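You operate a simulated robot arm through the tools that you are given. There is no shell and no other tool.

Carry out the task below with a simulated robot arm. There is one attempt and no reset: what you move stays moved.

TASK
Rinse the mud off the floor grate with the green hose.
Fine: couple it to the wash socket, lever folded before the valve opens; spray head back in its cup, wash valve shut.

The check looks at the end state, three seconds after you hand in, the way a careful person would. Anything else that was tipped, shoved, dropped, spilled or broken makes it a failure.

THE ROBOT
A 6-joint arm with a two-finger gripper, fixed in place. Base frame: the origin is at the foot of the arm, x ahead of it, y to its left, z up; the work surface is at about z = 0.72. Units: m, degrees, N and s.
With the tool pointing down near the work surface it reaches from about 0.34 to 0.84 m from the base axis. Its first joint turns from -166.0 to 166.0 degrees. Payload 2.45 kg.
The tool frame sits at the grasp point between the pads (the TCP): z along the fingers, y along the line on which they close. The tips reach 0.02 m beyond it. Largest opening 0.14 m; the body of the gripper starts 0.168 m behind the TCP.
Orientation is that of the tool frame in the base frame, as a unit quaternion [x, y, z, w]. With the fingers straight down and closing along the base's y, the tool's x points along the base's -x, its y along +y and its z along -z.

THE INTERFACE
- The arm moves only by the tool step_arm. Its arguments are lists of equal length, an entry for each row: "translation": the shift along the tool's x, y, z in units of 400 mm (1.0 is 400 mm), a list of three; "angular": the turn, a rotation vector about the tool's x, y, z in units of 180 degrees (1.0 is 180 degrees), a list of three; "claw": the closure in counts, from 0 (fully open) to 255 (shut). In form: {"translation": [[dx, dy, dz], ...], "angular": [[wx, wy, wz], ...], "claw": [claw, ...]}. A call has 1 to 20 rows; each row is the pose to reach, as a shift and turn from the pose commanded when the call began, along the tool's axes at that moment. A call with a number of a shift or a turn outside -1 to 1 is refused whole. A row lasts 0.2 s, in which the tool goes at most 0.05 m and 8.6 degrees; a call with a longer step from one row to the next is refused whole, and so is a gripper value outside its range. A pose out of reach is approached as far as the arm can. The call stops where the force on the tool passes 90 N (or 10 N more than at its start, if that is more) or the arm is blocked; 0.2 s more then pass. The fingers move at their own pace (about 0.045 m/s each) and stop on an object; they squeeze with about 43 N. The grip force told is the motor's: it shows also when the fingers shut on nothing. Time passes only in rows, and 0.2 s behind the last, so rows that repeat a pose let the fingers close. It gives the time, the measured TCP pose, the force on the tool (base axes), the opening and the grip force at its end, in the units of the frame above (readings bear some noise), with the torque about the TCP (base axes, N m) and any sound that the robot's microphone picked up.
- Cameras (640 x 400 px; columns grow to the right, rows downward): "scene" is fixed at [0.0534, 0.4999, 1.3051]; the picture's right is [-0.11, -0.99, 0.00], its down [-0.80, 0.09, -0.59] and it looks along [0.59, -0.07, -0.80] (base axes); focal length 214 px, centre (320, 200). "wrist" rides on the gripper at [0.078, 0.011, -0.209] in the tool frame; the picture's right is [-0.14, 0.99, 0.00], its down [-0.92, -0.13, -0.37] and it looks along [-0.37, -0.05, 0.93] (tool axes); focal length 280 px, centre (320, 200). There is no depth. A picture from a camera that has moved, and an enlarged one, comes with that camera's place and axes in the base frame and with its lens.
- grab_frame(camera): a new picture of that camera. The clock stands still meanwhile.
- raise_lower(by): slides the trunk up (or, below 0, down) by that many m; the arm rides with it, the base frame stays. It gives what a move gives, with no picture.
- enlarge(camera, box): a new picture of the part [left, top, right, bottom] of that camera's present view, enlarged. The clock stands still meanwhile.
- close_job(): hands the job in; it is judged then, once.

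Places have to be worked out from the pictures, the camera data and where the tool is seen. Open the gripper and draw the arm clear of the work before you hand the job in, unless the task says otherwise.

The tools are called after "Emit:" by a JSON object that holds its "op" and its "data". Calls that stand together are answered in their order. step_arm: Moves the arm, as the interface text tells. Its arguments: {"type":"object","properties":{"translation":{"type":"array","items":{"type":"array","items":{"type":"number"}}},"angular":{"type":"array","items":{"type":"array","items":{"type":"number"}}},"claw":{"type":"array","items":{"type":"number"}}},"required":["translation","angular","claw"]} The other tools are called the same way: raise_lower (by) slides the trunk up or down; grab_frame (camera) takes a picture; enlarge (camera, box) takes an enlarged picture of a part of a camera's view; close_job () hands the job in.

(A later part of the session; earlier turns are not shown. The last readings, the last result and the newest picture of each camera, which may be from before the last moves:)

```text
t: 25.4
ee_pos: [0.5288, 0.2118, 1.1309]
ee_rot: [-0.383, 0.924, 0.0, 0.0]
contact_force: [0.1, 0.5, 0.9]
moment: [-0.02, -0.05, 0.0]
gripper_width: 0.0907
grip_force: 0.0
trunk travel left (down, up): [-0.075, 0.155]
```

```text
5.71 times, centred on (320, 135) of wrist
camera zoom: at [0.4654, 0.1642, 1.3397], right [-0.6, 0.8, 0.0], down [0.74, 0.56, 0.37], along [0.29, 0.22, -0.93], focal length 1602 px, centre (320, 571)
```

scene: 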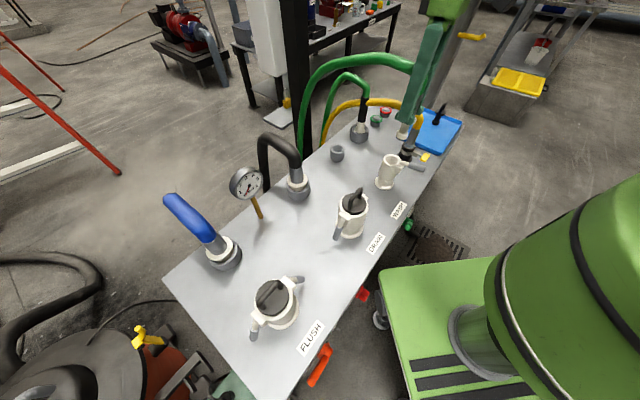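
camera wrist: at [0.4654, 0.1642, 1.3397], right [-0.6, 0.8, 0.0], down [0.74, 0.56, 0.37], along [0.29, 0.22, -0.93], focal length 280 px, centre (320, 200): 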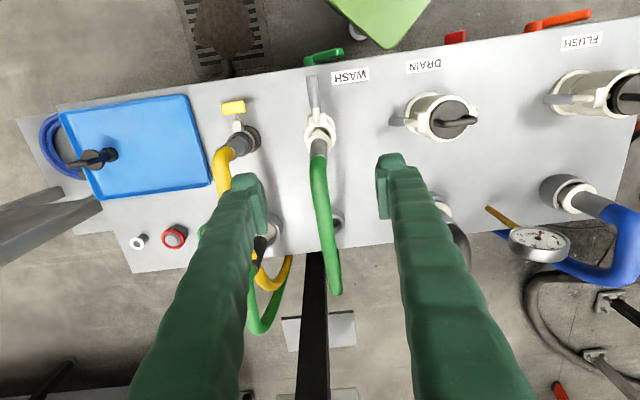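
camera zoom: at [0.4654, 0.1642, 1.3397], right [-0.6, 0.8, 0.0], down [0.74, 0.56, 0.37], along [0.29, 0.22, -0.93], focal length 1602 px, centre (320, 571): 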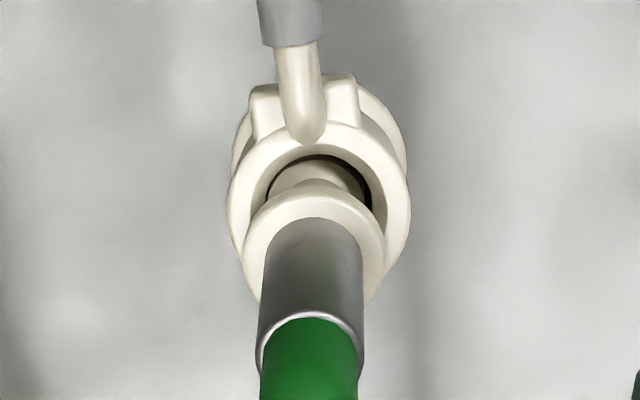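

The coupler rests on the seal in the socket, leaning slightly with its hose. The lever runs toward the robot from a pivot near R≈0.032 m, z≈0.84 to a tip near (0.458, 0.145, 0.853). I'll close the fingers and come down to just above the lever tip.

Emit:
{"op": "step_arm", "data": {"translation": [[0.08, 0, 0], [0.16, 0, 0], [0.2425, 0, 0], [0.2425, 0, 0.115], [0.2425, 0, 0.23], [0.2425, 0, 0.345], [0.2425, 0, 0.46], [0.2425, 0, 0.56]], "angular": [[0, 0, 0], [0, 0, 0], [0, 0, 0], [0, 0, 0], [0, 0, 0], [0, 0, 0], [0, 0, 0], [0, 0, 0]], "claw": [255, 255, 255, 255, 255, 255, 255, 255]}}

Emit:
{"op": "grab_frame", "data": {"camera": "wrist"}}

Emit:
{"op": "enlarge", "data": {"camera": "scene", "box": [360, 100, 460, 200]}}

```text
t: 27.2
ee_pos: [0.4618, 0.143, 0.9043]
ee_rot: [-0.383, 0.924, 0.001, 0.001]
contact_force: [-0.4, 0.2, 0.0]
moment: [-0.01, 0.03, -0.01]
gripper_width: 0.0
grip_force: 29.9
trunk travel left (down, up): [-0.075, 0.155]
```

```text
taken
camera wrist: at [0.3979, 0.0958, 1.1131], right [-0.6, 0.8, 0.0], down [0.74, 0.56, 0.37], along [0.29, 0.22, -0.93], focal length 280 px, centre (320, 200)
```

wrist: 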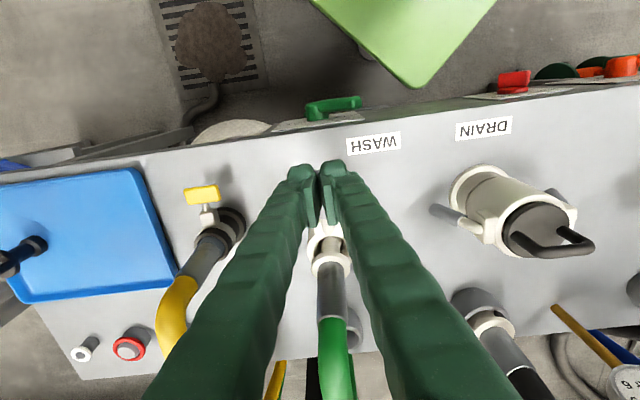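

```text
4.00 times, centred on (410, 150) of scene
camera zoom: at [0.0534, 0.4999, 1.3051], right [-0.11, -0.99, 0.0], down [-0.8, 0.09, -0.59], along [0.59, -0.07, -0.8], focal length 858 px, centre (-40, 400)
```

zoom: 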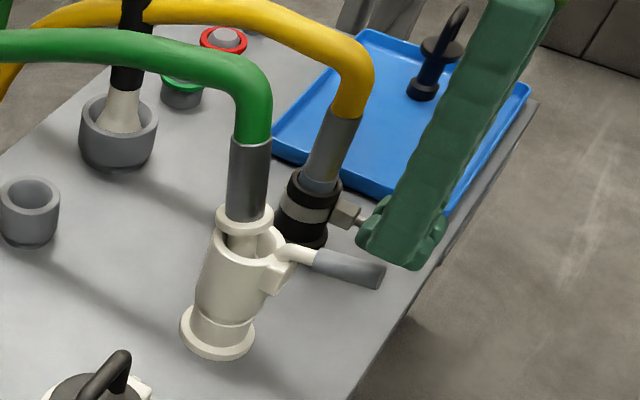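

The fingertips are just above the lever's outer end. I'll start pushing it down to about 20° below horizontal and read the force.

Emit:
{"op": "step_arm", "data": {"translation": [[-0.012, 0, 0.03], [-0.012, 0, 0.069], [-0.009, 0, 0.088], [-0.006, 0, 0.108], [-0.006, 0, 0.128]], "angular": [[0, 0, 0], [0, 0, 0], [0, 0, 0], [0, 0, 0], [0, 0, 0]], "claw": [255, 255, 255, 255, 255]}}

Emit:
{"op": "enlarge", "data": {"camera": "scene", "box": [360, 100, 460, 200]}}

```text
t: 28.4
ee_pos: [0.4614, 0.1456, 0.8535]
ee_rot: [-0.383, 0.924, 0.0, 0.001]
contact_force: [0.5, 0.3, -0.1]
moment: [-0.04, 0.0, 0.01]
gripper_width: 0.0
grip_force: 29.4
trunk travel left (down, up): [-0.075, 0.155]
```

```text
4.00 times, centred on (410, 150) of scene
camera zoom: at [0.0534, 0.4999, 1.3051], right [-0.11, -0.99, 0.0], down [-0.8, 0.09, -0.59], along [0.59, -0.07, -0.8], focal length 858 px, centre (-40, 400)
```

zoom: 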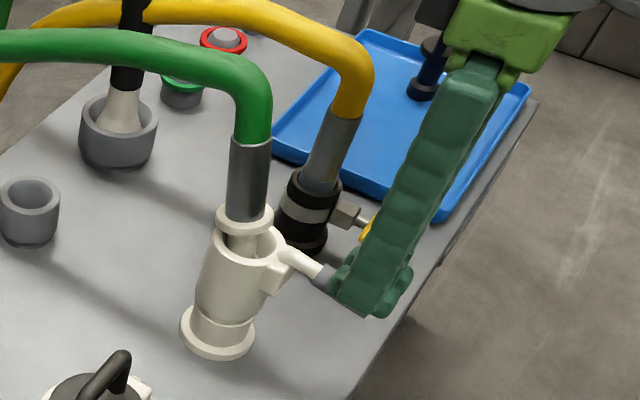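

The lever turns freely. I'll follow the arc down and inward to fold it against the body.

Emit:
{"op": "step_arm", "data": {"translation": [[-0.0069, 0, 0.0194], [-0.0138, 0, 0.0388], [-0.0263, 0, 0.0545], [-0.0388, 0, 0.07], [-0.0513, 0, 0.0783], [-0.0638, 0, 0.0865], [-0.0823, 0, 0.0938], [-0.092, 0, 0.0963]], "angular": [[0, 0, 0], [0, 0, 0], [0, 0, 0], [0, 0, 0], [0, 0, 0], [0, 0, 0], [0, 0, 0], [0, 0, 0]], "claw": [255, 255, 255, 255, 255, 255, 255, 255]}}

Emit:
{"op": "enlarge", "data": {"camera": "scene", "box": [360, 100, 460, 200]}}

Emit:
{"op": "grab_frame", "data": {"camera": "wrist"}}

```text
t: 30.1
ee_pos: [0.4802, 0.1614, 0.8211]
ee_rot: [-0.38, 0.925, 0.0, -0.004]
contact_force: [-9.9, -24.6, 59.2]
moment: [0.11, -0.19, -0.52]
gripper_width: 0.0058
grip_force: 29.5
trunk travel left (down, up): [-0.075, 0.155]
stopped in row 8: the force on the tool passed its limit at 96 N (the readings are from after the stop); the commanded pose is now the measured one
```

```text
4.00 times, centred on (410, 150) of scene
camera zoom: at [0.0534, 0.4999, 1.3051], right [-0.11, -0.99, 0.0], down [-0.8, 0.09, -0.59], along [0.59, -0.07, -0.8], focal length 858 px, centre (-40, 400)
```

zoom: 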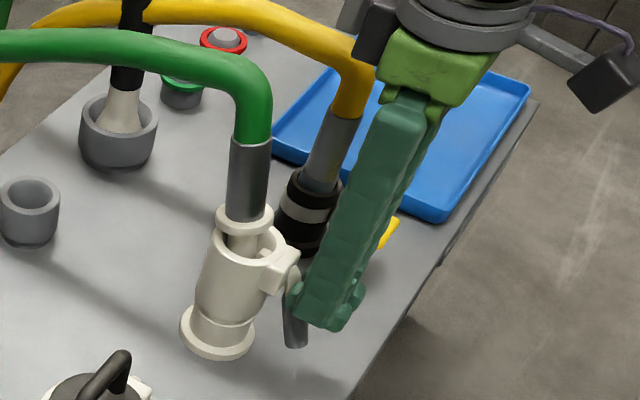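

```text
taken
camera wrist: at [0.4185, 0.1158, 1.0313], right [-0.6, 0.8, 0.0], down [0.75, 0.56, 0.36], along [0.29, 0.22, -0.93], focal length 280 px, centre (320, 200)
```

wrist: 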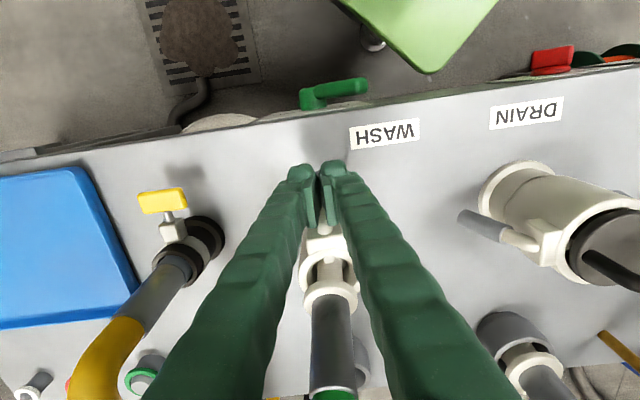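

The fingertips wedged on the lever arm near the end of its travel. I'll back off outward, drop lower, and finish by pushing the lever's lower end horizontally toward the body.

Emit:
{"op": "step_arm", "data": {"translation": [[0.01, 0, -0.02], [0.05, 0, -0.02], [0.09, 0, -0.02], [0.09, 0, 0.03], [0.09, 0, 0.075], [0.09, 0, 0.075]], "angular": [[0, 0, 0], [0, 0, 0], [0, 0, 0], [0, 0, 0], [0, 0, 0], [0, 0, 0]], "claw": [255, 255, 255, 255, 255, 255]}}

Emit:
{"op": "enlarge", "data": {"camera": "scene", "box": [360, 100, 460, 200]}}

Emit:
{"op": "enlarge", "data": {"camera": "wrist", "box": [260, 140, 400, 280]}}

```text
t: 31.5
ee_pos: [0.4579, 0.1398, 0.7881]
ee_rot: [-0.382, 0.924, 0.0, -0.004]
contact_force: [-0.9, -0.2, 0.2]
moment: [0.01, -0.02, -0.02]
gripper_width: 0.0
grip_force: 29.8
trunk travel left (down, up): [-0.075, 0.155]
```

```text
4.00 times, centred on (410, 150) of scene
camera zoom: at [0.0534, 0.4999, 1.3051], right [-0.11, -0.99, 0.0], down [-0.8, 0.09, -0.59], along [0.59, -0.07, -0.8], focal length 858 px, centre (-40, 400)
```

zoom: 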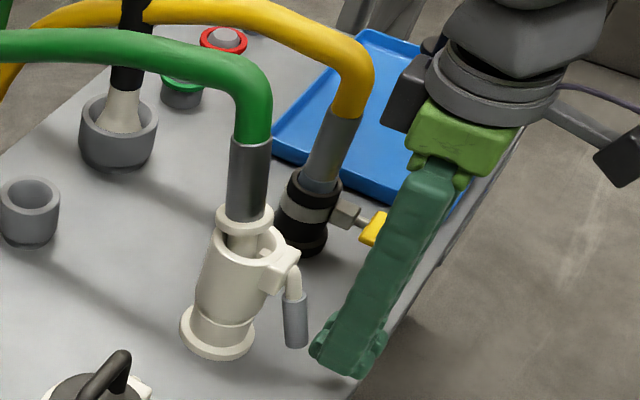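

```text
2.86 times, centred on (330, 210) of wrist
camera zoom: at [0.3959, 0.0932, 0.9977], right [-0.6, 0.8, 0.0], down [0.75, 0.56, 0.36], along [0.29, 0.22, -0.93], focal length 801 px, centre (291, 171)
```

zoom: 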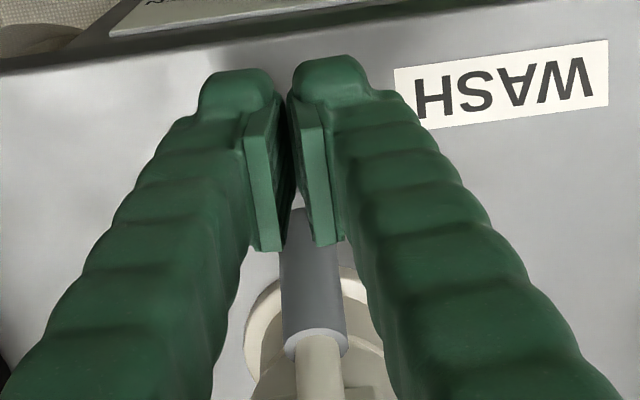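

The lever hangs about 25° short of vertical. I'll offset 8 mm sideways so a single finger edge does the pushing, then move in horizontally.

Emit:
{"op": "step_arm", "data": {"translation": [[-0.02, 0.02, 0.0], [-0.045, 0.02, 0.0], [-0.065, 0.02, 0.0], [-0.08, 0.02, 0.0], [-0.09, 0.02, 0.0], [-0.1, 0.02, 0.0]], "angular": [[0, 0, 0], [0, 0, 0], [0, 0, 0], [0, 0, 0], [0, 0, 0], [0, 0, 0]], "claw": [255, 255, 255, 255, 255, 255]}}

Emit:
{"op": "enlarge", "data": {"camera": "scene", "box": [360, 100, 460, 200]}}

```text
t: 32.5
ee_pos: [0.4592, 0.1582, 0.7868]
ee_rot: [-0.379, 0.925, 0.0, -0.023]
contact_force: [-10.8, -16.2, 7.3]
moment: [-0.29, -0.09, -0.22]
gripper_width: 0.0
grip_force: 29.0
trunk travel left (down, up): [-0.075, 0.155]
stopped in row 5: the force on the tool passed its limit at 95 N (the readings are from after the stop); the commanded pose is now the measured one
```

```text
4.00 times, centred on (410, 150) of scene
camera zoom: at [0.0534, 0.4999, 1.3051], right [-0.11, -0.99, 0.0], down [-0.8, 0.09, -0.59], along [0.59, -0.07, -0.8], focal length 858 px, centre (-40, 400)
```

zoom: 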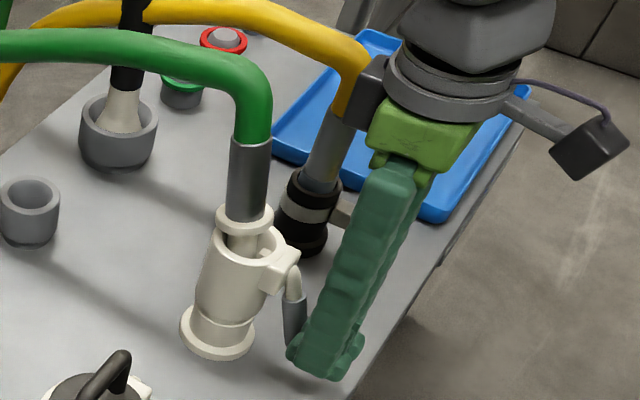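

Force built up with the lever around 65° down. I'll look closely at the lever and coupler to see what is resisting.

Emit:
{"op": "step_arm", "data": {"translation": [[0.03, 0, 0], [0.06, 0, 0], [0.09, 0, -0.05], [0.09, 0, -0.15], [0.09, 0, -0.25]], "angular": [[0, 0, 0], [0, 0, 0], [0, 0, 0], [0, 0, 0], [0, 0, 0]], "claw": [255, 255, 255, 255, 255]}}

Emit:
{"op": "grab_frame", "data": {"camera": "wrist"}}

Emit:
{"op": "enlarge", "data": {"camera": "scene", "box": [365, 120, 425, 195]}}

Emit:
{"op": "enlarge", "data": {"camera": "scene", "box": [320, 170, 400, 250]}}

```text
t: 33.7
ee_pos: [0.439, 0.1364, 0.8884]
ee_rot: [-0.379, 0.925, -0.001, -0.019]
contact_force: [-0.1, 0.9, 0.1]
moment: [0.0, -0.01, -0.01]
gripper_width: 0.0
grip_force: 29.6
trunk travel left (down, up): [-0.075, 0.155]
```

```text
taken
camera wrist: at [0.3824, 0.0924, 1.0989], right [-0.6, 0.8, 0.01], down [0.76, 0.56, 0.33], along [0.26, 0.21, -0.94], focal length 280 px, centre (320, 200)
```

wrist: 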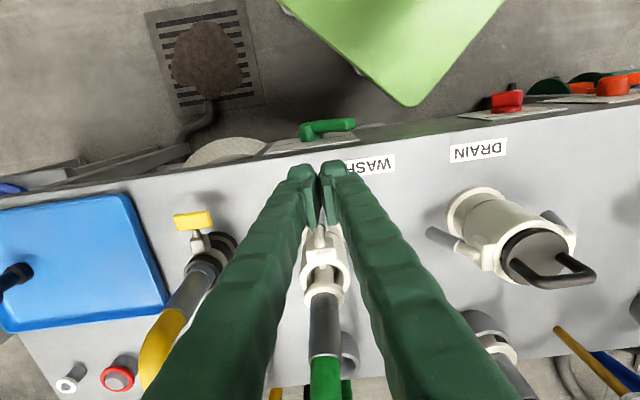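

```text
5.33 times, centred on (395, 158) of scene
camera zoom: at [0.0534, 0.4999, 1.3051], right [-0.11, -0.99, 0.0], down [-0.8, 0.09, -0.59], along [0.59, -0.07, -0.8], focal length 1144 px, centre (-80, 427)
```

zoom: 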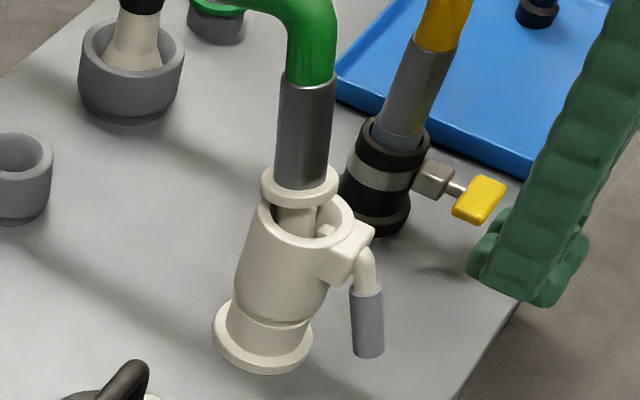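

```text
5.00 times, centred on (360, 210) of scene
camera zoom: at [0.0534, 0.4999, 1.3051], right [-0.11, -0.99, 0.0], down [-0.8, 0.09, -0.59], along [0.59, -0.07, -0.8], focal length 1072 px, centre (120, 150)
```

zoom: 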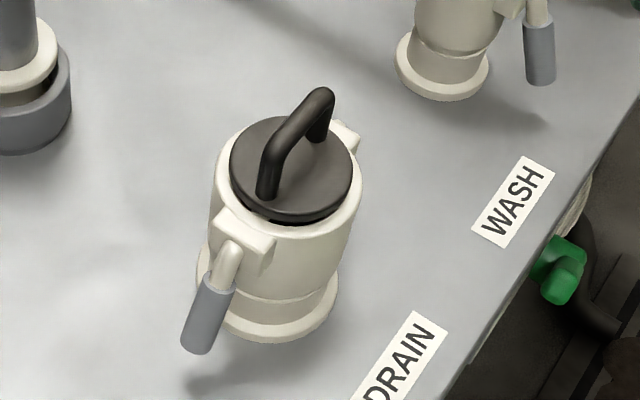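

By comparing angles, the lever is now at about -72°, the same as the folded DRAIN lever, so it is at its stop. The coupler looks tilted and perhaps raised, though, so I'll restore the tool attitude, move to the side and inspect it.

Emit:
{"op": "enlarge", "data": {"camera": "wrist", "box": [285, 210, 365, 310]}}

Emit:
{"op": "step_arm", "data": {"translation": [[0.05, 0, -0.1], [0.08, 0.06, -0.2], [0.08, 0.12, -0.3], [0.08, 0.2, -0.4]], "angular": [[0.0041, -0.0115, -0.0024], [0.0041, -0.0115, -0.0024], [0.0041, -0.0115, -0.0024], [0.0041, -0.0115, -0.0024]], "claw": [255, 255, 200, 150]}}

Emit:
{"op": "grab_frame", "data": {"camera": "wrist"}}

```text
4.00 times, centred on (325, 260) of wrist
camera zoom: at [0.3824, 0.0924, 1.0989], right [-0.6, 0.8, 0.01], down [0.76, 0.56, 0.33], along [0.26, 0.21, -0.94], focal length 1122 px, centre (300, -40)
```

zoom: 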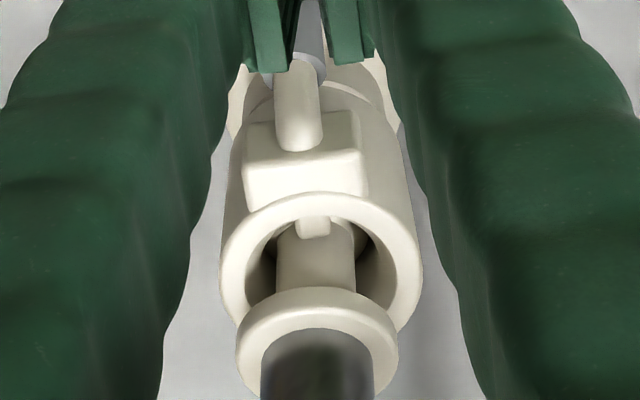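

```text
refused: row 4 steps farther than a row can; nothing moved
```

```text
taken
camera wrist: at [0.3824, 0.0924, 1.0989], right [-0.6, 0.8, 0.01], down [0.76, 0.56, 0.33], along [0.26, 0.21, -0.94], focal length 280 px, centre (320, 200)
```

wrist: 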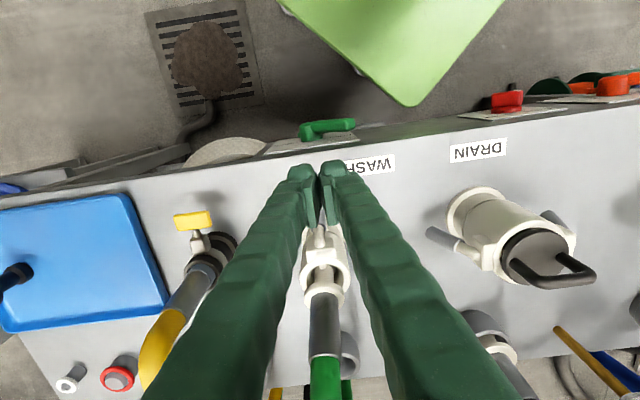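

The nub of the folded lever sits in the neck of the coupler, but the coupler leans outward under its hose. I'll raise clear with the attitude corrected, then go grip the coupler again to test whether it is held.

Emit:
{"op": "step_arm", "data": {"translation": [[0.02, 0, -0.1], [0.02, 0, -0.2], [0.02, 0, -0.3], [0.02, 0, -0.4], [0.02, 0, -0.5], [0.02, 0, -0.6]], "angular": [[0.0041, -0.0115, -0.0024], [0.0041, -0.0115, -0.0024], [0.0041, -0.0115, -0.0024], [0.0041, -0.0115, -0.0024], [0.0041, -0.0115, -0.0024], [0.0041, -0.0115, -0.0024]], "claw": [255, 200, 120, 90, 90, 90]}}

Emit:
{"op": "grab_frame", "data": {"camera": "wrist"}}

Emit:
{"op": "enlarge", "data": {"camera": "wrist", "box": [280, 160, 380, 260]}}

```text
t: 35.1
ee_pos: [0.442, 0.1338, 1.1292]
ee_rot: [-0.383, 0.924, 0.001, 0.0]
contact_force: [-0.1, 0.4, -0.3]
moment: [0.04, -0.01, 0.0]
gripper_width: 0.0906
grip_force: 0.0
trunk travel left (down, up): [-0.075, 0.155]
```

```text
taken
camera wrist: at [0.3787, 0.0861, 1.3369], right [-0.6, 0.8, 0.0], down [0.74, 0.56, 0.37], along [0.29, 0.22, -0.93], focal length 280 px, centre (320, 200)
```

wrist: 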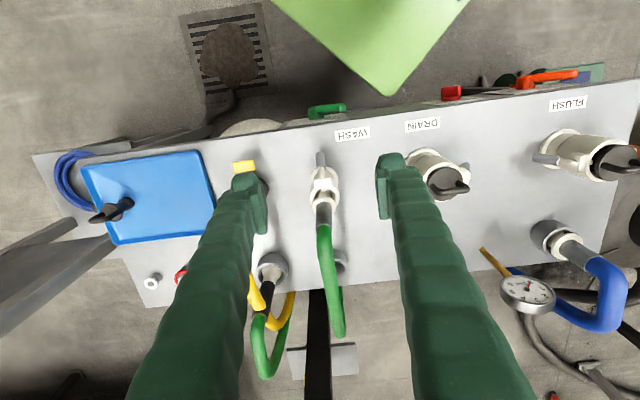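

```text
4.00 times, centred on (330, 210) of wrist
camera zoom: at [0.3787, 0.0861, 1.3369], right [-0.6, 0.8, 0.0], down [0.74, 0.56, 0.37], along [0.29, 0.22, -0.93], focal length 1122 px, centre (280, 160)
```

zoom: 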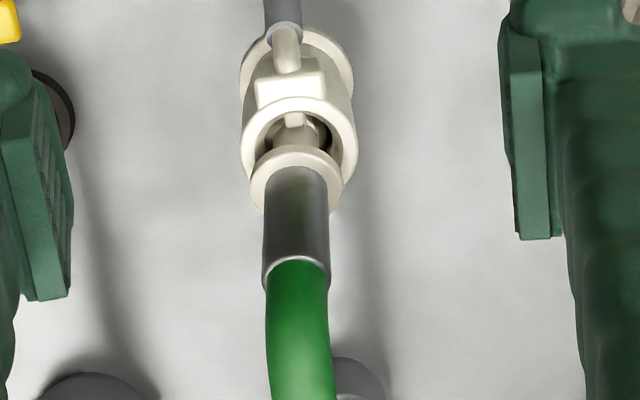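

From two views the coupler leans about 13° outward, with its foot centred and its collar about 5 mm high. I'll take it again with the tool tilted to match, then test whether it is held and straighten it.

Emit:
{"op": "step_arm", "data": {"translation": [[-0.0912, -0.0064, 0.0295], [-0.1824, -0.0128, 0.059], [-0.2736, -0.0192, 0.0885], [-0.3648, -0.0256, 0.118], [-0.456, -0.032, 0.1475], [-0.456, -0.032, 0.1475]], "angular": [[0, 0.0144, 0], [0, 0.0288, 0], [0, 0.0432, 0], [0, 0.0576, 0], [0, 0.072, 0], [0, 0.072, 0]], "claw": [90, 90, 90, 90, 90, 90]}}

Emit:
{"op": "grab_frame", "data": {"camera": "wrist"}}

Emit:
{"op": "enlarge", "data": {"camera": "scene", "box": [320, 50, 440, 190]}}

```text
t: 36.5
ee_pos: [0.5802, 0.2552, 1.0695]
ee_rot: [-0.38, 0.918, -0.043, -0.103]
contact_force: [0.1, 0.3, -0.1]
moment: [-0.02, 0.01, 0.01]
gripper_width: 0.0906
grip_force: 0.1
trunk travel left (down, up): [-0.075, 0.155]
```

```text
taken
camera wrist: at [0.552, 0.242, 1.2903], right [-0.61, 0.8, -0.03], down [0.78, 0.6, 0.15], along [0.14, 0.07, -0.99], focal length 280 px, centre (320, 200)
```

wrist: 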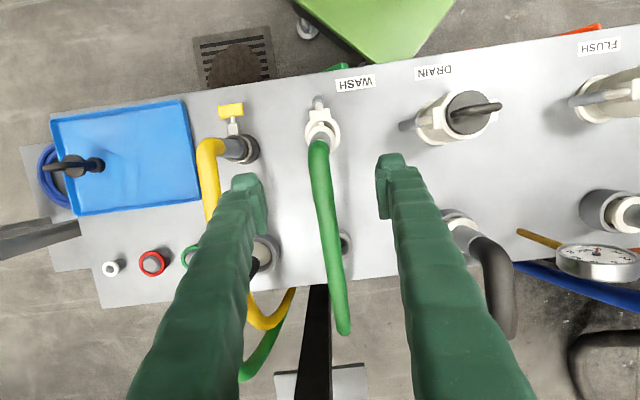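

```text
2.86 times, centred on (380, 120) of scene
camera zoom: at [0.0534, 0.4999, 1.3051], right [-0.11, -0.99, 0.0], down [-0.8, 0.09, -0.59], along [0.59, -0.07, -0.8], focal length 613 px, centre (149, 429)
```

zoom: 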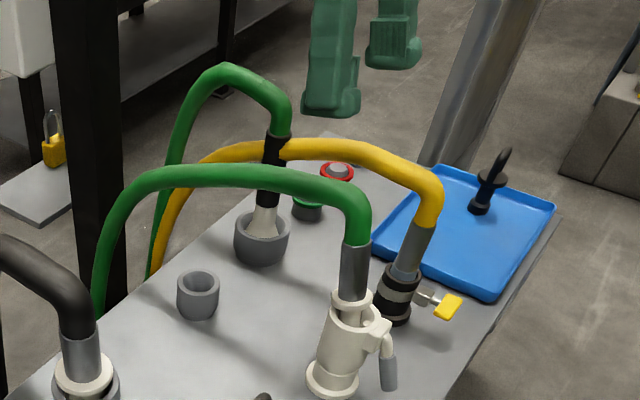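

The tilted tool axis lines up with the leaning ferrule. I'll descend along the tool axis.

Emit:
{"op": "step_arm", "data": {"translation": [[0, 0, 0.1], [0, 0, 0.2], [0, 0, 0.3], [0, 0, 0.4], [0, 0, 0.47], [0, 0, 0.47]], "angular": [[0, 0, 0], [0, 0, 0], [0, 0, 0], [0, 0, 0], [0, 0, 0], [0, 0, 0]], "claw": [90, 90, 90, 90, 90, 90]}}

Emit:
{"op": "grab_frame", "data": {"camera": "wrist"}}

Emit:
{"op": "enlarge", "data": {"camera": "wrist", "box": [260, 120, 380, 240]}}

Emit:
{"op": "enlarge", "data": {"camera": "scene", "box": [350, 90, 450, 190]}}

```text
t: 37.9
ee_pos: [0.5497, 0.2233, 0.8845]
ee_rot: [-0.38, 0.918, -0.043, -0.103]
contact_force: [-0.8, 0.3, -0.2]
moment: [-0.03, 0.05, 0.02]
gripper_width: 0.0903
grip_force: 0.1
trunk travel left (down, up): [-0.075, 0.155]
```

```text
taken
camera wrist: at [0.5218, 0.211, 1.1062], right [-0.61, 0.8, -0.03], down [0.78, 0.6, 0.15], along [0.14, 0.07, -0.99], focal length 280 px, centre (320, 200)
```

wrist: 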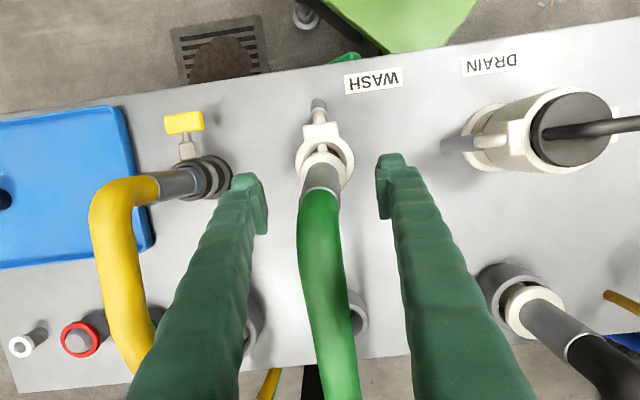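

```text
3.33 times, centred on (320, 180) of wrist
camera zoom: at [0.5218, 0.211, 1.1062], right [-0.61, 0.8, -0.03], down [0.78, 0.6, 0.15], along [0.14, 0.07, -0.99], focal length 935 px, centre (320, 267)
```

zoom: 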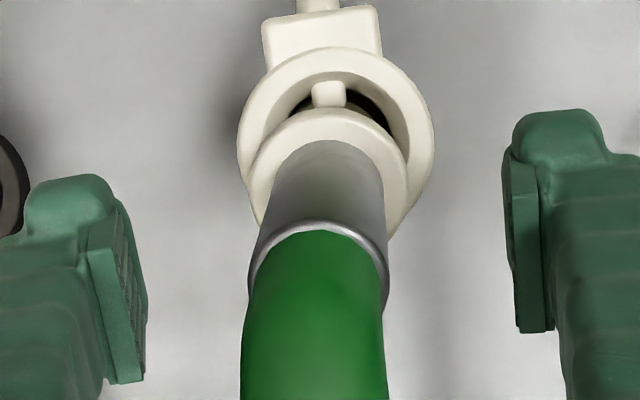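

```text
4.00 times, centred on (400, 140) of scene
camera zoom: at [0.0534, 0.4999, 1.3051], right [-0.11, -0.99, 0.0], down [-0.8, 0.09, -0.59], along [0.59, -0.07, -0.8], focal length 858 px, centre (0, 440)
```

zoom: 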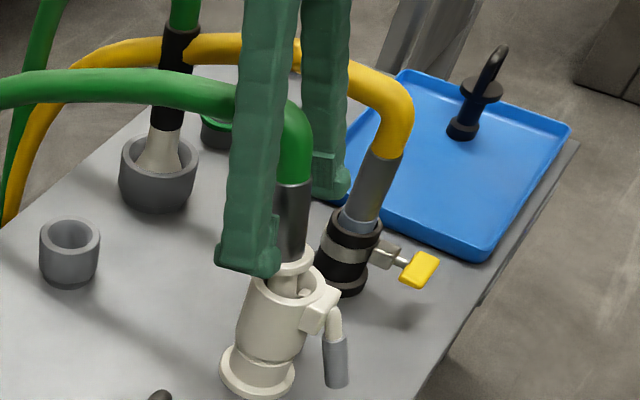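

The fingers straddle the ferrule near its top. I'll go 12 mm further down and close.

Emit:
{"op": "step_arm", "data": {"translation": [[0, 0, 0.015], [0, 0, 0.03], [0, 0, 0.03], [0, 0, 0.03], [0, 0, 0.03], [0, 0, 0.03], [0, 0, 0.03]], "angular": [[0, 0, 0], [0, 0, 0], [0, 0, 0], [0, 0, 0], [0, 0, 0], [0, 0, 0], [0, 0, 0]], "claw": [90, 90, 140, 190, 255, 255, 255]}}

Emit:
{"op": "enlarge", "data": {"camera": "wrist", "box": [260, 120, 380, 240]}}

```text
t: 39.5
ee_pos: [0.5481, 0.2229, 0.8736]
ee_rot: [-0.38, 0.918, -0.042, -0.105]
contact_force: [-6.6, 5.8, -0.5]
moment: [0.47, 0.46, -0.17]
gripper_width: 0.0291
grip_force: 32.2
trunk travel left (down, up): [-0.075, 0.155]
```

```text
3.33 times, centred on (320, 180) of wrist
camera zoom: at [0.5194, 0.2101, 1.0946], right [-0.61, 0.8, -0.03], down [0.78, 0.6, 0.15], along [0.14, 0.07, -0.99], focal length 935 px, centre (320, 267)
```

zoom: 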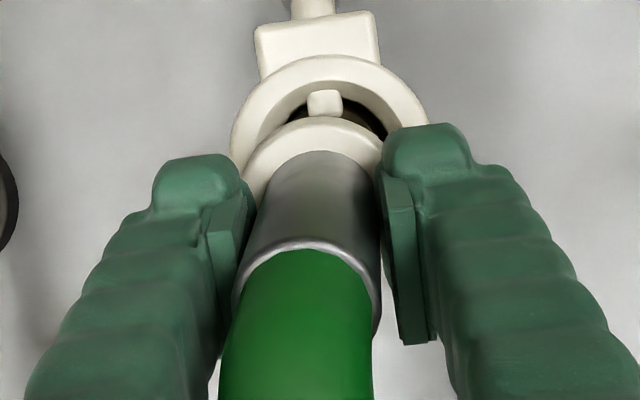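

It is gripped again, and the coupler resists a little sideways. I'll try straightening it a few degrees about its foot and read the forces.

Emit:
{"op": "step_arm", "data": {"translation": [[0.0072, 0, 0.0002], [0.0145, 0, 0.0005], [0.0145, 0, 0.0005]], "angular": [[0, -0.0111, 0], [0, -0.0222, 0], [0, -0.0222, 0]], "claw": [255, 255, 255]}}

Emit:
{"op": "enlarge", "data": {"camera": "scene", "box": [365, 120, 425, 195]}}

```text
t: 40.3
ee_pos: [0.5435, 0.2202, 0.8741]
ee_rot: [-0.382, 0.921, -0.03, -0.072]
contact_force: [-13.1, 14.6, -2.5]
moment: [1.11, 0.83, -0.28]
gripper_width: 0.0288
grip_force: 43.2
trunk travel left (down, up): [-0.075, 0.155]
```

```text
5.33 times, centred on (395, 158) of scene
camera zoom: at [0.0534, 0.4999, 1.3051], right [-0.11, -0.99, 0.0], down [-0.8, 0.09, -0.59], along [0.59, -0.07, -0.8], focal length 1144 px, centre (-80, 427)
```

zoom: 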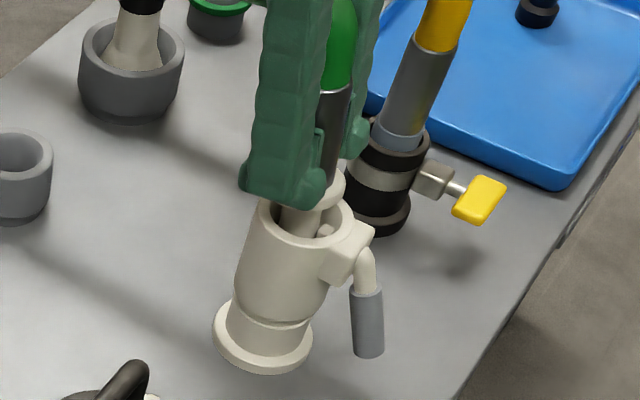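

It straightens without resistance, so it isn't locked yet, and the side load is just a lateral offset. I'll relieve that, finish straightening to vertical and see how it sits with the lever folded.

Emit:
{"op": "step_arm", "data": {"translation": [[0.0, 0.0075, 0.0], [0.0108, 0.0075, 0.0008], [0.0217, 0.0075, 0.0017], [0.0325, 0.0075, 0.0025], [0.0325, 0.0075, 0.0025]], "angular": [[0, 0, 0], [0, -0.0167, 0], [0, -0.0333, 0], [0, -0.05, 0], [0, -0.05, 0]], "claw": [255, 255, 255, 255, 255]}}

Emit:
{"op": "enlarge", "data": {"camera": "wrist", "box": [260, 100, 380, 220]}}

```text
t: 41.5
ee_pos: [0.5351, 0.2138, 0.8767]
ee_rot: [-0.383, 0.924, 0.001, 0.003]
contact_force: [3.8, 9.6, 1.3]
moment: [0.49, -0.1, 0.06]
gripper_width: 0.0286
grip_force: 42.7
trunk travel left (down, up): [-0.075, 0.155]
```

```text
3.33 times, centred on (320, 160) of wrist
camera zoom: at [0.4713, 0.1648, 1.0847], right [-0.6, 0.8, 0.0], down [0.74, 0.56, 0.37], along [0.3, 0.23, -0.93], focal length 935 px, centre (320, 333)
```

zoom: 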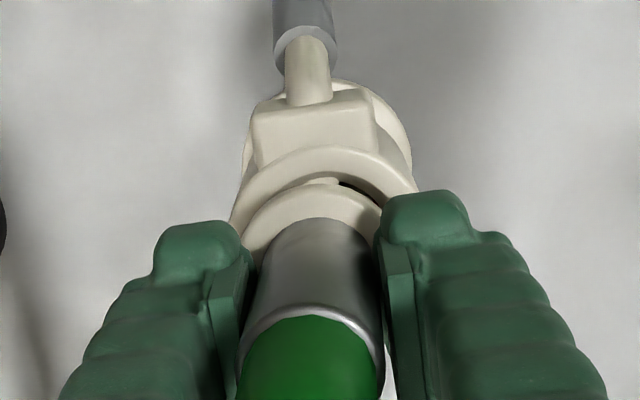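

It's upright but about 7 mm high with the lever folded. I'll do a gentle pull test of 10 mm upward to learn whether the lever's nub retains it.

Emit:
{"op": "step_arm", "data": {"translation": [[0, 0, -0.0075], [0, 0, -0.015], [0, 0, -0.025], [0, 0, -0.025]], "angular": [[0, 0, 0], [0, 0, 0], [0, 0, 0], [0, 0, 0]], "claw": [255, 255, 255, 255]}}

```text
t: 42.5
ee_pos: [0.534, 0.2122, 0.8866]
ee_rot: [-0.383, 0.924, 0.0, 0.001]
contact_force: [7.4, 11.6, -8.9]
moment: [0.73, -0.5, 0.01]
gripper_width: 0.028
grip_force: 43.0
trunk travel left (down, up): [-0.075, 0.155]
```

It rose 10 mm with about 9 N of drag. I'll pull a little further to see whether there is a hard stop.

Emit:
{"op": "step_arm", "data": {"translation": [[0, 0, -0.0075], [0, 0, -0.015], [0, 0, -0.025], [0, 0, -0.0325], [0, 0, -0.0325]], "angular": [[0, 0, 0], [0, 0, 0], [0, 0, 0], [0, 0, 0], [0, 0, 0]], "claw": [255, 255, 255, 255, 255]}}

Emit:
{"op": "enlarge", "data": {"camera": "wrist", "box": [260, 100, 380, 220]}}

Emit:
{"op": "enlarge", "data": {"camera": "scene", "box": [365, 110, 425, 185]}}

```text
t: 43.7
ee_pos: [0.5331, 0.2105, 0.8984]
ee_rot: [-0.383, 0.924, 0.001, -0.002]
contact_force: [-6.7, -2.1, -25.2]
moment: [-0.16, 0.48, -0.05]
gripper_width: 0.0285
grip_force: 43.1
trunk travel left (down, up): [-0.075, 0.155]
```

```text
3.33 times, centred on (320, 160) of wrist
camera zoom: at [0.47, 0.1636, 1.1072], right [-0.6, 0.8, 0.0], down [0.74, 0.56, 0.37], along [0.29, 0.22, -0.93], focal length 935 px, centre (320, 333)
```

zoom: 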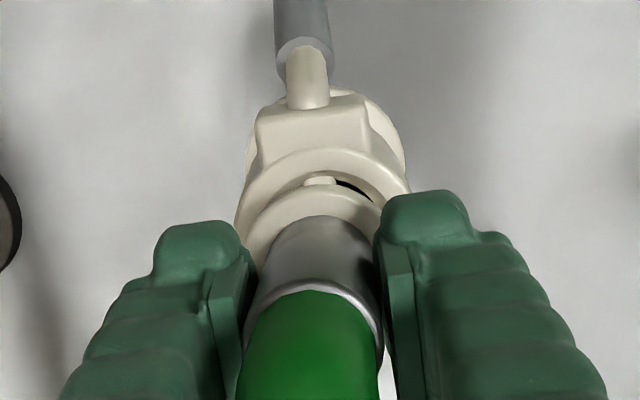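

```text
5.33 times, centred on (395, 148) of scene
camera zoom: at [0.0534, 0.4999, 1.3051], right [-0.11, -0.99, 0.0], down [-0.8, 0.09, -0.59], along [0.59, -0.07, -0.8], focal length 1144 px, centre (-80, 480)
```

zoom: 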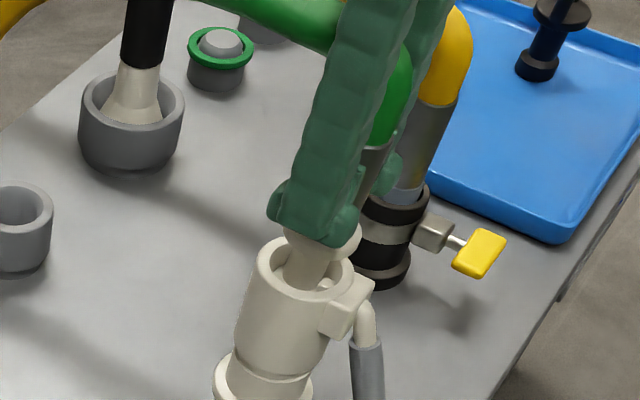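

The lever's nub does retain the coupler; the pull stops at about 25 N. It has slack, though, so it was folded with the coupler off its seat. I'll press it down upright again with the lever folded and listen for a latch.

Emit:
{"op": "step_arm", "data": {"translation": [[0.001, 0.0076, 0.0125], [0.001, 0.0076, 0.025], [0.001, 0.0076, 0.0375], [0.001, 0.0076, 0.05], [0.001, 0.0076, 0.0625], [0.001, 0.0076, 0.072]], "angular": [[0, 0, 0], [0, 0, 0], [0, 0, 0], [0, 0, 0], [0, 0, 0], [0, 0, 0]], "claw": [255, 255, 255, 255, 255, 255]}}

Emit:
{"op": "enlarge", "data": {"camera": "wrist", "box": [260, 100, 380, 220]}}

```text
t: 45.1
ee_pos: [0.5326, 0.2146, 0.8726]
ee_rot: [-0.382, 0.924, 0.001, 0.004]
contact_force: [4.0, 4.3, 27.5]
moment: [0.18, -0.14, 0.01]
gripper_width: 0.0285
grip_force: 42.9
trunk travel left (down, up): [-0.075, 0.155]
```

```text
3.33 times, centred on (320, 160) of wrist
camera zoom: at [0.4685, 0.1664, 1.08], right [-0.6, 0.8, 0.0], down [0.74, 0.56, 0.38], along [0.3, 0.23, -0.93], focal length 935 px, centre (320, 333)
```

zoom: 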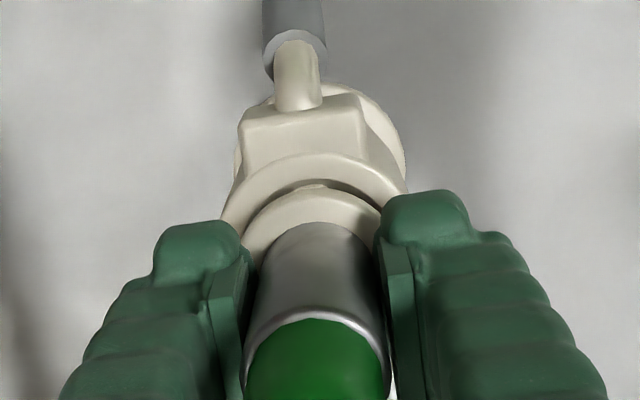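

It is bottoming again, at 27 N. I'll press a bit more, to about 70 N.

Emit:
{"op": "step_arm", "data": {"translation": [[0.0, 0.0, 0.006], [0.0, 0.0, 0.011], [0.0, 0.0, 0.011]], "angular": [[0, 0, 0], [0, 0, 0], [0, 0, 0]], "claw": [255, 255, 255]}}

```text
t: 45.9
ee_pos: [0.5316, 0.2139, 0.8664]
ee_rot: [-0.382, 0.924, 0.001, 0.001]
contact_force: [3.0, 6.7, 26.0]
moment: [0.1, 0.01, -0.01]
gripper_width: 0.0364
grip_force: 43.0
trunk travel left (down, up): [-0.075, 0.155]
```

The opening grew to 36 mm, so the pads slid down onto the collar. I'll look before doing anything else.

Emit:
{"op": "enlarge", "data": {"camera": "wrist", "box": [260, 100, 380, 220]}}

Emit:
{"op": "enlarge", "data": {"camera": "scene", "box": [365, 110, 425, 185]}}

```text
3.33 times, centred on (320, 160) of wrist
camera zoom: at [0.4675, 0.1658, 1.0753], right [-0.6, 0.8, 0.0], down [0.74, 0.56, 0.37], along [0.3, 0.23, -0.93], focal length 935 px, centre (320, 333)
```

zoom: 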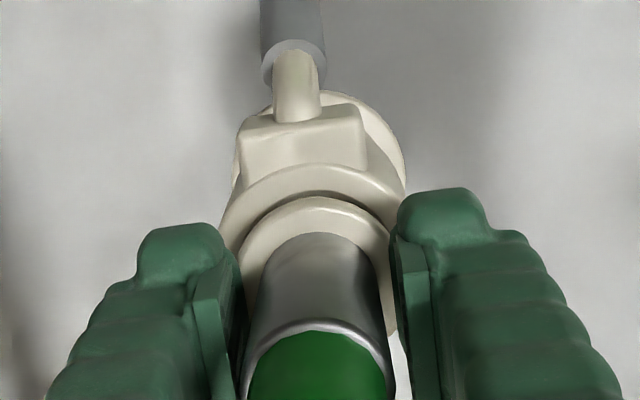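

```text
5.33 times, centred on (395, 148) of scene
camera zoom: at [0.0534, 0.4999, 1.3051], right [-0.11, -0.99, 0.0], down [-0.8, 0.09, -0.59], along [0.59, -0.07, -0.8], focal length 1144 px, centre (-80, 480)
```

zoom: 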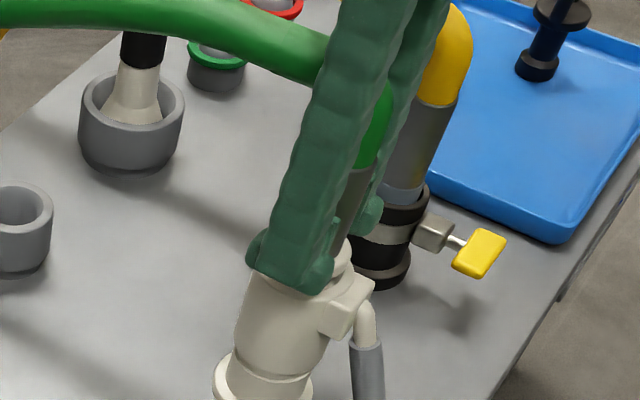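

The coupler is upright and home, with the pads on its collar. I'll unload and open slowly, then check whether it stays upright.

Emit:
{"op": "step_arm", "data": {"translation": [[0.0, 0.0, -0.004], [0.0, 0.0, -0.004], [0.0, 0.0, -0.004], [0.0, 0.0, -0.004], [0.0, 0.0, -0.004], [0.0, 0.0, -0.004], [0.0, 0.0, -0.004]], "angular": [[0, 0, 0], [0, 0, 0], [0, 0, 0], [0, 0, 0], [0, 0, 0], [0, 0, 0], [0, 0, 0]], "claw": [255, 188, 184, 180, 170, 150, 110]}}

Emit:
{"op": "enlarge", "data": {"camera": "wrist", "box": [260, 100, 380, 220]}}

```text
t: 47.5
ee_pos: [0.5313, 0.2133, 0.8665]
ee_rot: [-0.383, 0.924, 0.001, 0.001]
contact_force: [0.2, -0.4, -0.2]
moment: [-0.02, -0.03, -0.03]
gripper_width: 0.0797
grip_force: 0.2
trunk travel left (down, up): [-0.075, 0.155]
```

```text
3.33 times, centred on (320, 160) of wrist
camera zoom: at [0.468, 0.1657, 1.0763], right [-0.6, 0.8, 0.0], down [0.74, 0.56, 0.37], along [0.29, 0.22, -0.93], focal length 935 px, centre (320, 333)
```

zoom: 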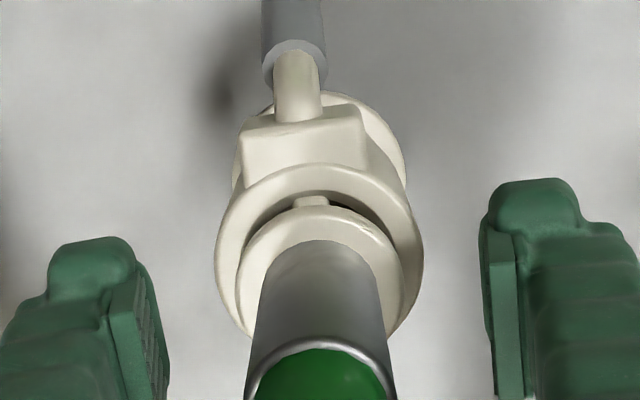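

The coupler settles with a slight lean again, now with the lever folded. I'll retreat upward and check the final attitude.

Emit:
{"op": "step_arm", "data": {"translation": [[0, 0, -0.1], [0, 0, -0.2], [0, 0, -0.3], [0, 0, -0.4], [0, 0, -0.5], [0, 0, -0.6], [0, 0, -0.65]], "angular": [[0, 0, 0], [0, 0, 0], [0, 0, 0], [0, 0, 0], [0, 0, 0], [0, 0, 0], [0, 0, 0]], "claw": [90, 90, 90, 90, 90, 90, 90]}}

Emit:
{"op": "enlarge", "data": {"camera": "scene", "box": [365, 110, 425, 185]}}

Emit:
{"op": "enlarge", "data": {"camera": "wrist", "box": [280, 90, 360, 190]}}

```text
t: 49.1
ee_pos: [0.5305, 0.2126, 1.1272]
ee_rot: [-0.383, 0.924, 0.0, 0.0]
contact_force: [0.7, -0.2, -0.6]
moment: [0.02, 0.02, -0.02]
gripper_width: 0.091
grip_force: 0.2
trunk travel left (down, up): [-0.075, 0.155]
```

```text
5.33 times, centred on (395, 148) of scene
camera zoom: at [0.0534, 0.4999, 1.3051], right [-0.11, -0.99, 0.0], down [-0.8, 0.09, -0.59], along [0.59, -0.07, -0.8], focal length 1144 px, centre (-80, 480)
```

zoom: 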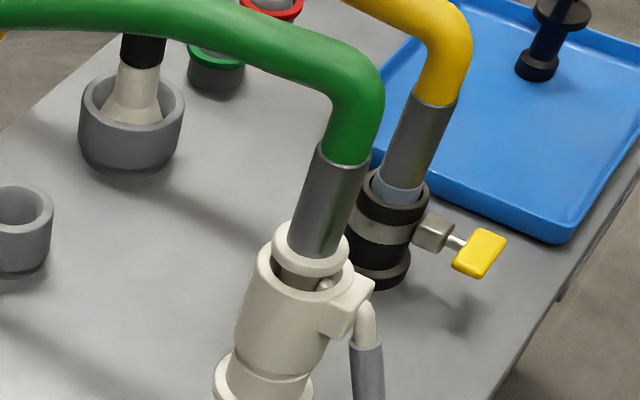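

```text
4.00 times, centred on (320, 140) of wrist
camera zoom: at [0.4677, 0.165, 1.3361], right [-0.6, 0.8, 0.0], down [0.74, 0.56, 0.37], along [0.29, 0.22, -0.93], focal length 1122 px, centre (320, 440)
```

zoom: 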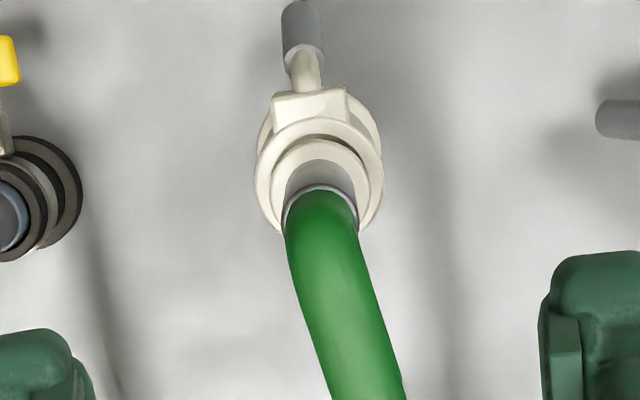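

The coupler now stands upright and concentric in the socket with the lever folded. Before opening the valve I'll look at the spray head more closely to see whether it has a trigger.

Emit:
{"op": "grab_frame", "data": {"camera": "wrist"}}

Emit:
{"op": "enlarge", "data": {"camera": "scene", "box": [330, 60, 400, 150]}}

```text
taken
camera wrist: at [0.4677, 0.165, 1.3361], right [-0.6, 0.8, 0.0], down [0.74, 0.56, 0.37], along [0.29, 0.22, -0.93], focal length 280 px, centre (320, 200)
```

wrist: 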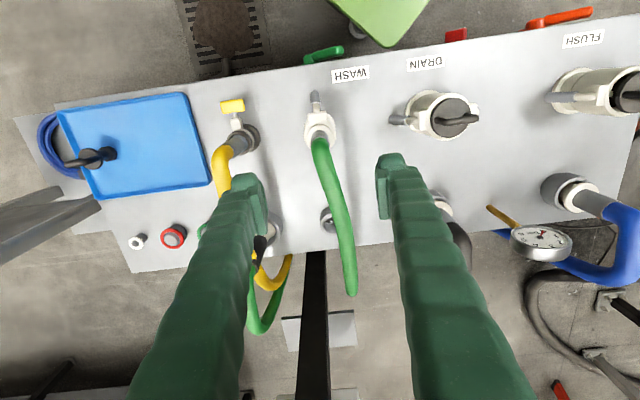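

```text
4.44 times, centred on (365, 105) of scene
camera zoom: at [0.0534, 0.4999, 1.3051], right [-0.11, -0.99, 0.0], down [-0.8, 0.09, -0.59], along [0.59, -0.07, -0.8], focal length 953 px, centre (120, 622)
```

zoom: 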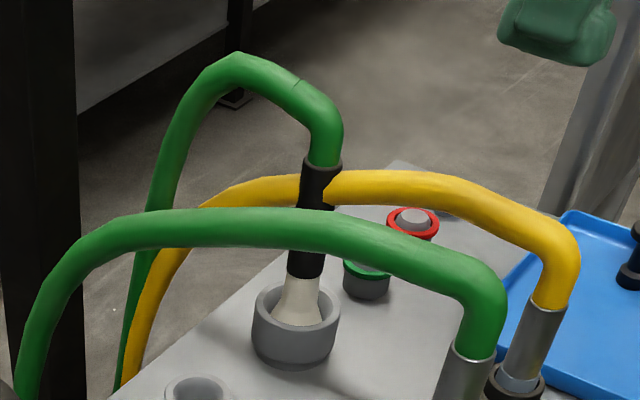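

The head is a plain nozzle with a black grip and no obvious trigger, sitting nose-down in its cup. The coupling is done, so next is the valve. I'll close the fingers and go to the left of the green valve lever, outside the bench edge.

Emit:
{"op": "step_arm", "data": {"translation": [[0.0628, 0.0471, 0.0529], [0.1256, 0.0942, 0.1058], [0.1883, 0.1413, 0.1588], [0.2511, 0.1885, 0.2117], [0.3139, 0.2356, 0.2646], [0.3767, 0.2827, 0.3175], [0.3767, 0.2827, 0.3175]], "angular": [[0, 0, 0], [0, 0, 0], [0, 0, 0], [0, 0, 0], [0, 0, 0], [0, 0, 0], [0, 0, 0]], "claw": [255, 255, 255, 255, 255, 255, 255]}}

Emit:
{"op": "grab_frame", "data": {"camera": "wrist"}}

Emit:
{"op": "grab_frame", "data": {"camera": "scene"}}

```text
t: 50.7
ee_pos: [0.3448, 0.1867, 1.0001]
ee_rot: [-0.383, 0.924, 0.0, 0.002]
contact_force: [0.5, -0.2, -0.4]
moment: [-0.03, 0.03, -0.04]
gripper_width: 0.0
grip_force: 29.5
trunk travel left (down, up): [-0.075, 0.155]
```

```text
taken
camera wrist: at [0.2814, 0.1384, 1.2083], right [-0.6, 0.8, 0.0], down [0.74, 0.56, 0.37], along [0.3, 0.22, -0.93], focal length 280 px, centre (320, 200)
```

wrist: 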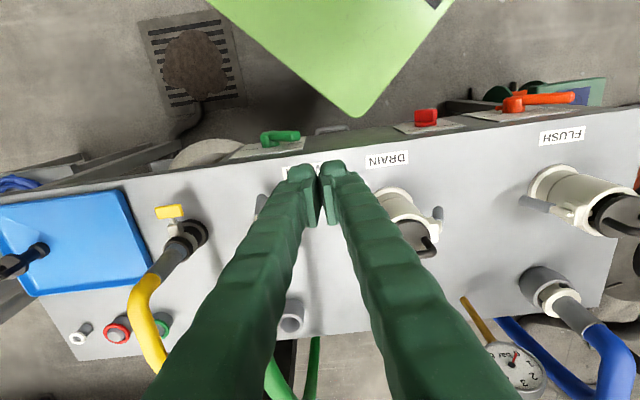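

```text
taken
```

scene: 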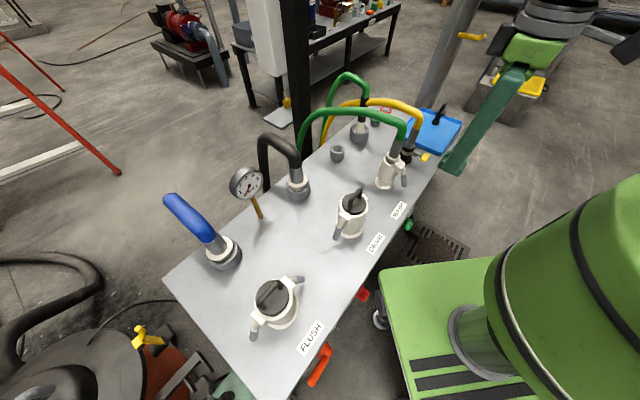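

I'll zoom in on the valve area to confirm positions before descending.

Emit:
{"op": "enlarge", "data": {"camera": "wrist", "box": [220, 90, 360, 190]}}

```text
4.00 times, centred on (290, 140) of wrist
camera zoom: at [0.2814, 0.1384, 1.2083], right [-0.6, 0.8, 0.0], down [0.74, 0.56, 0.37], along [0.3, 0.22, -0.93], focal length 1122 px, centre (440, 440)
```

zoom: 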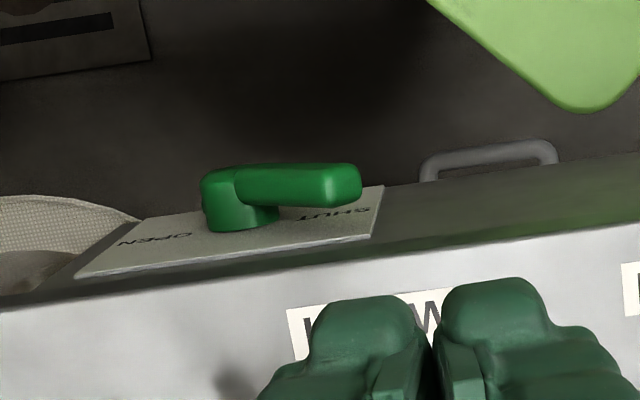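

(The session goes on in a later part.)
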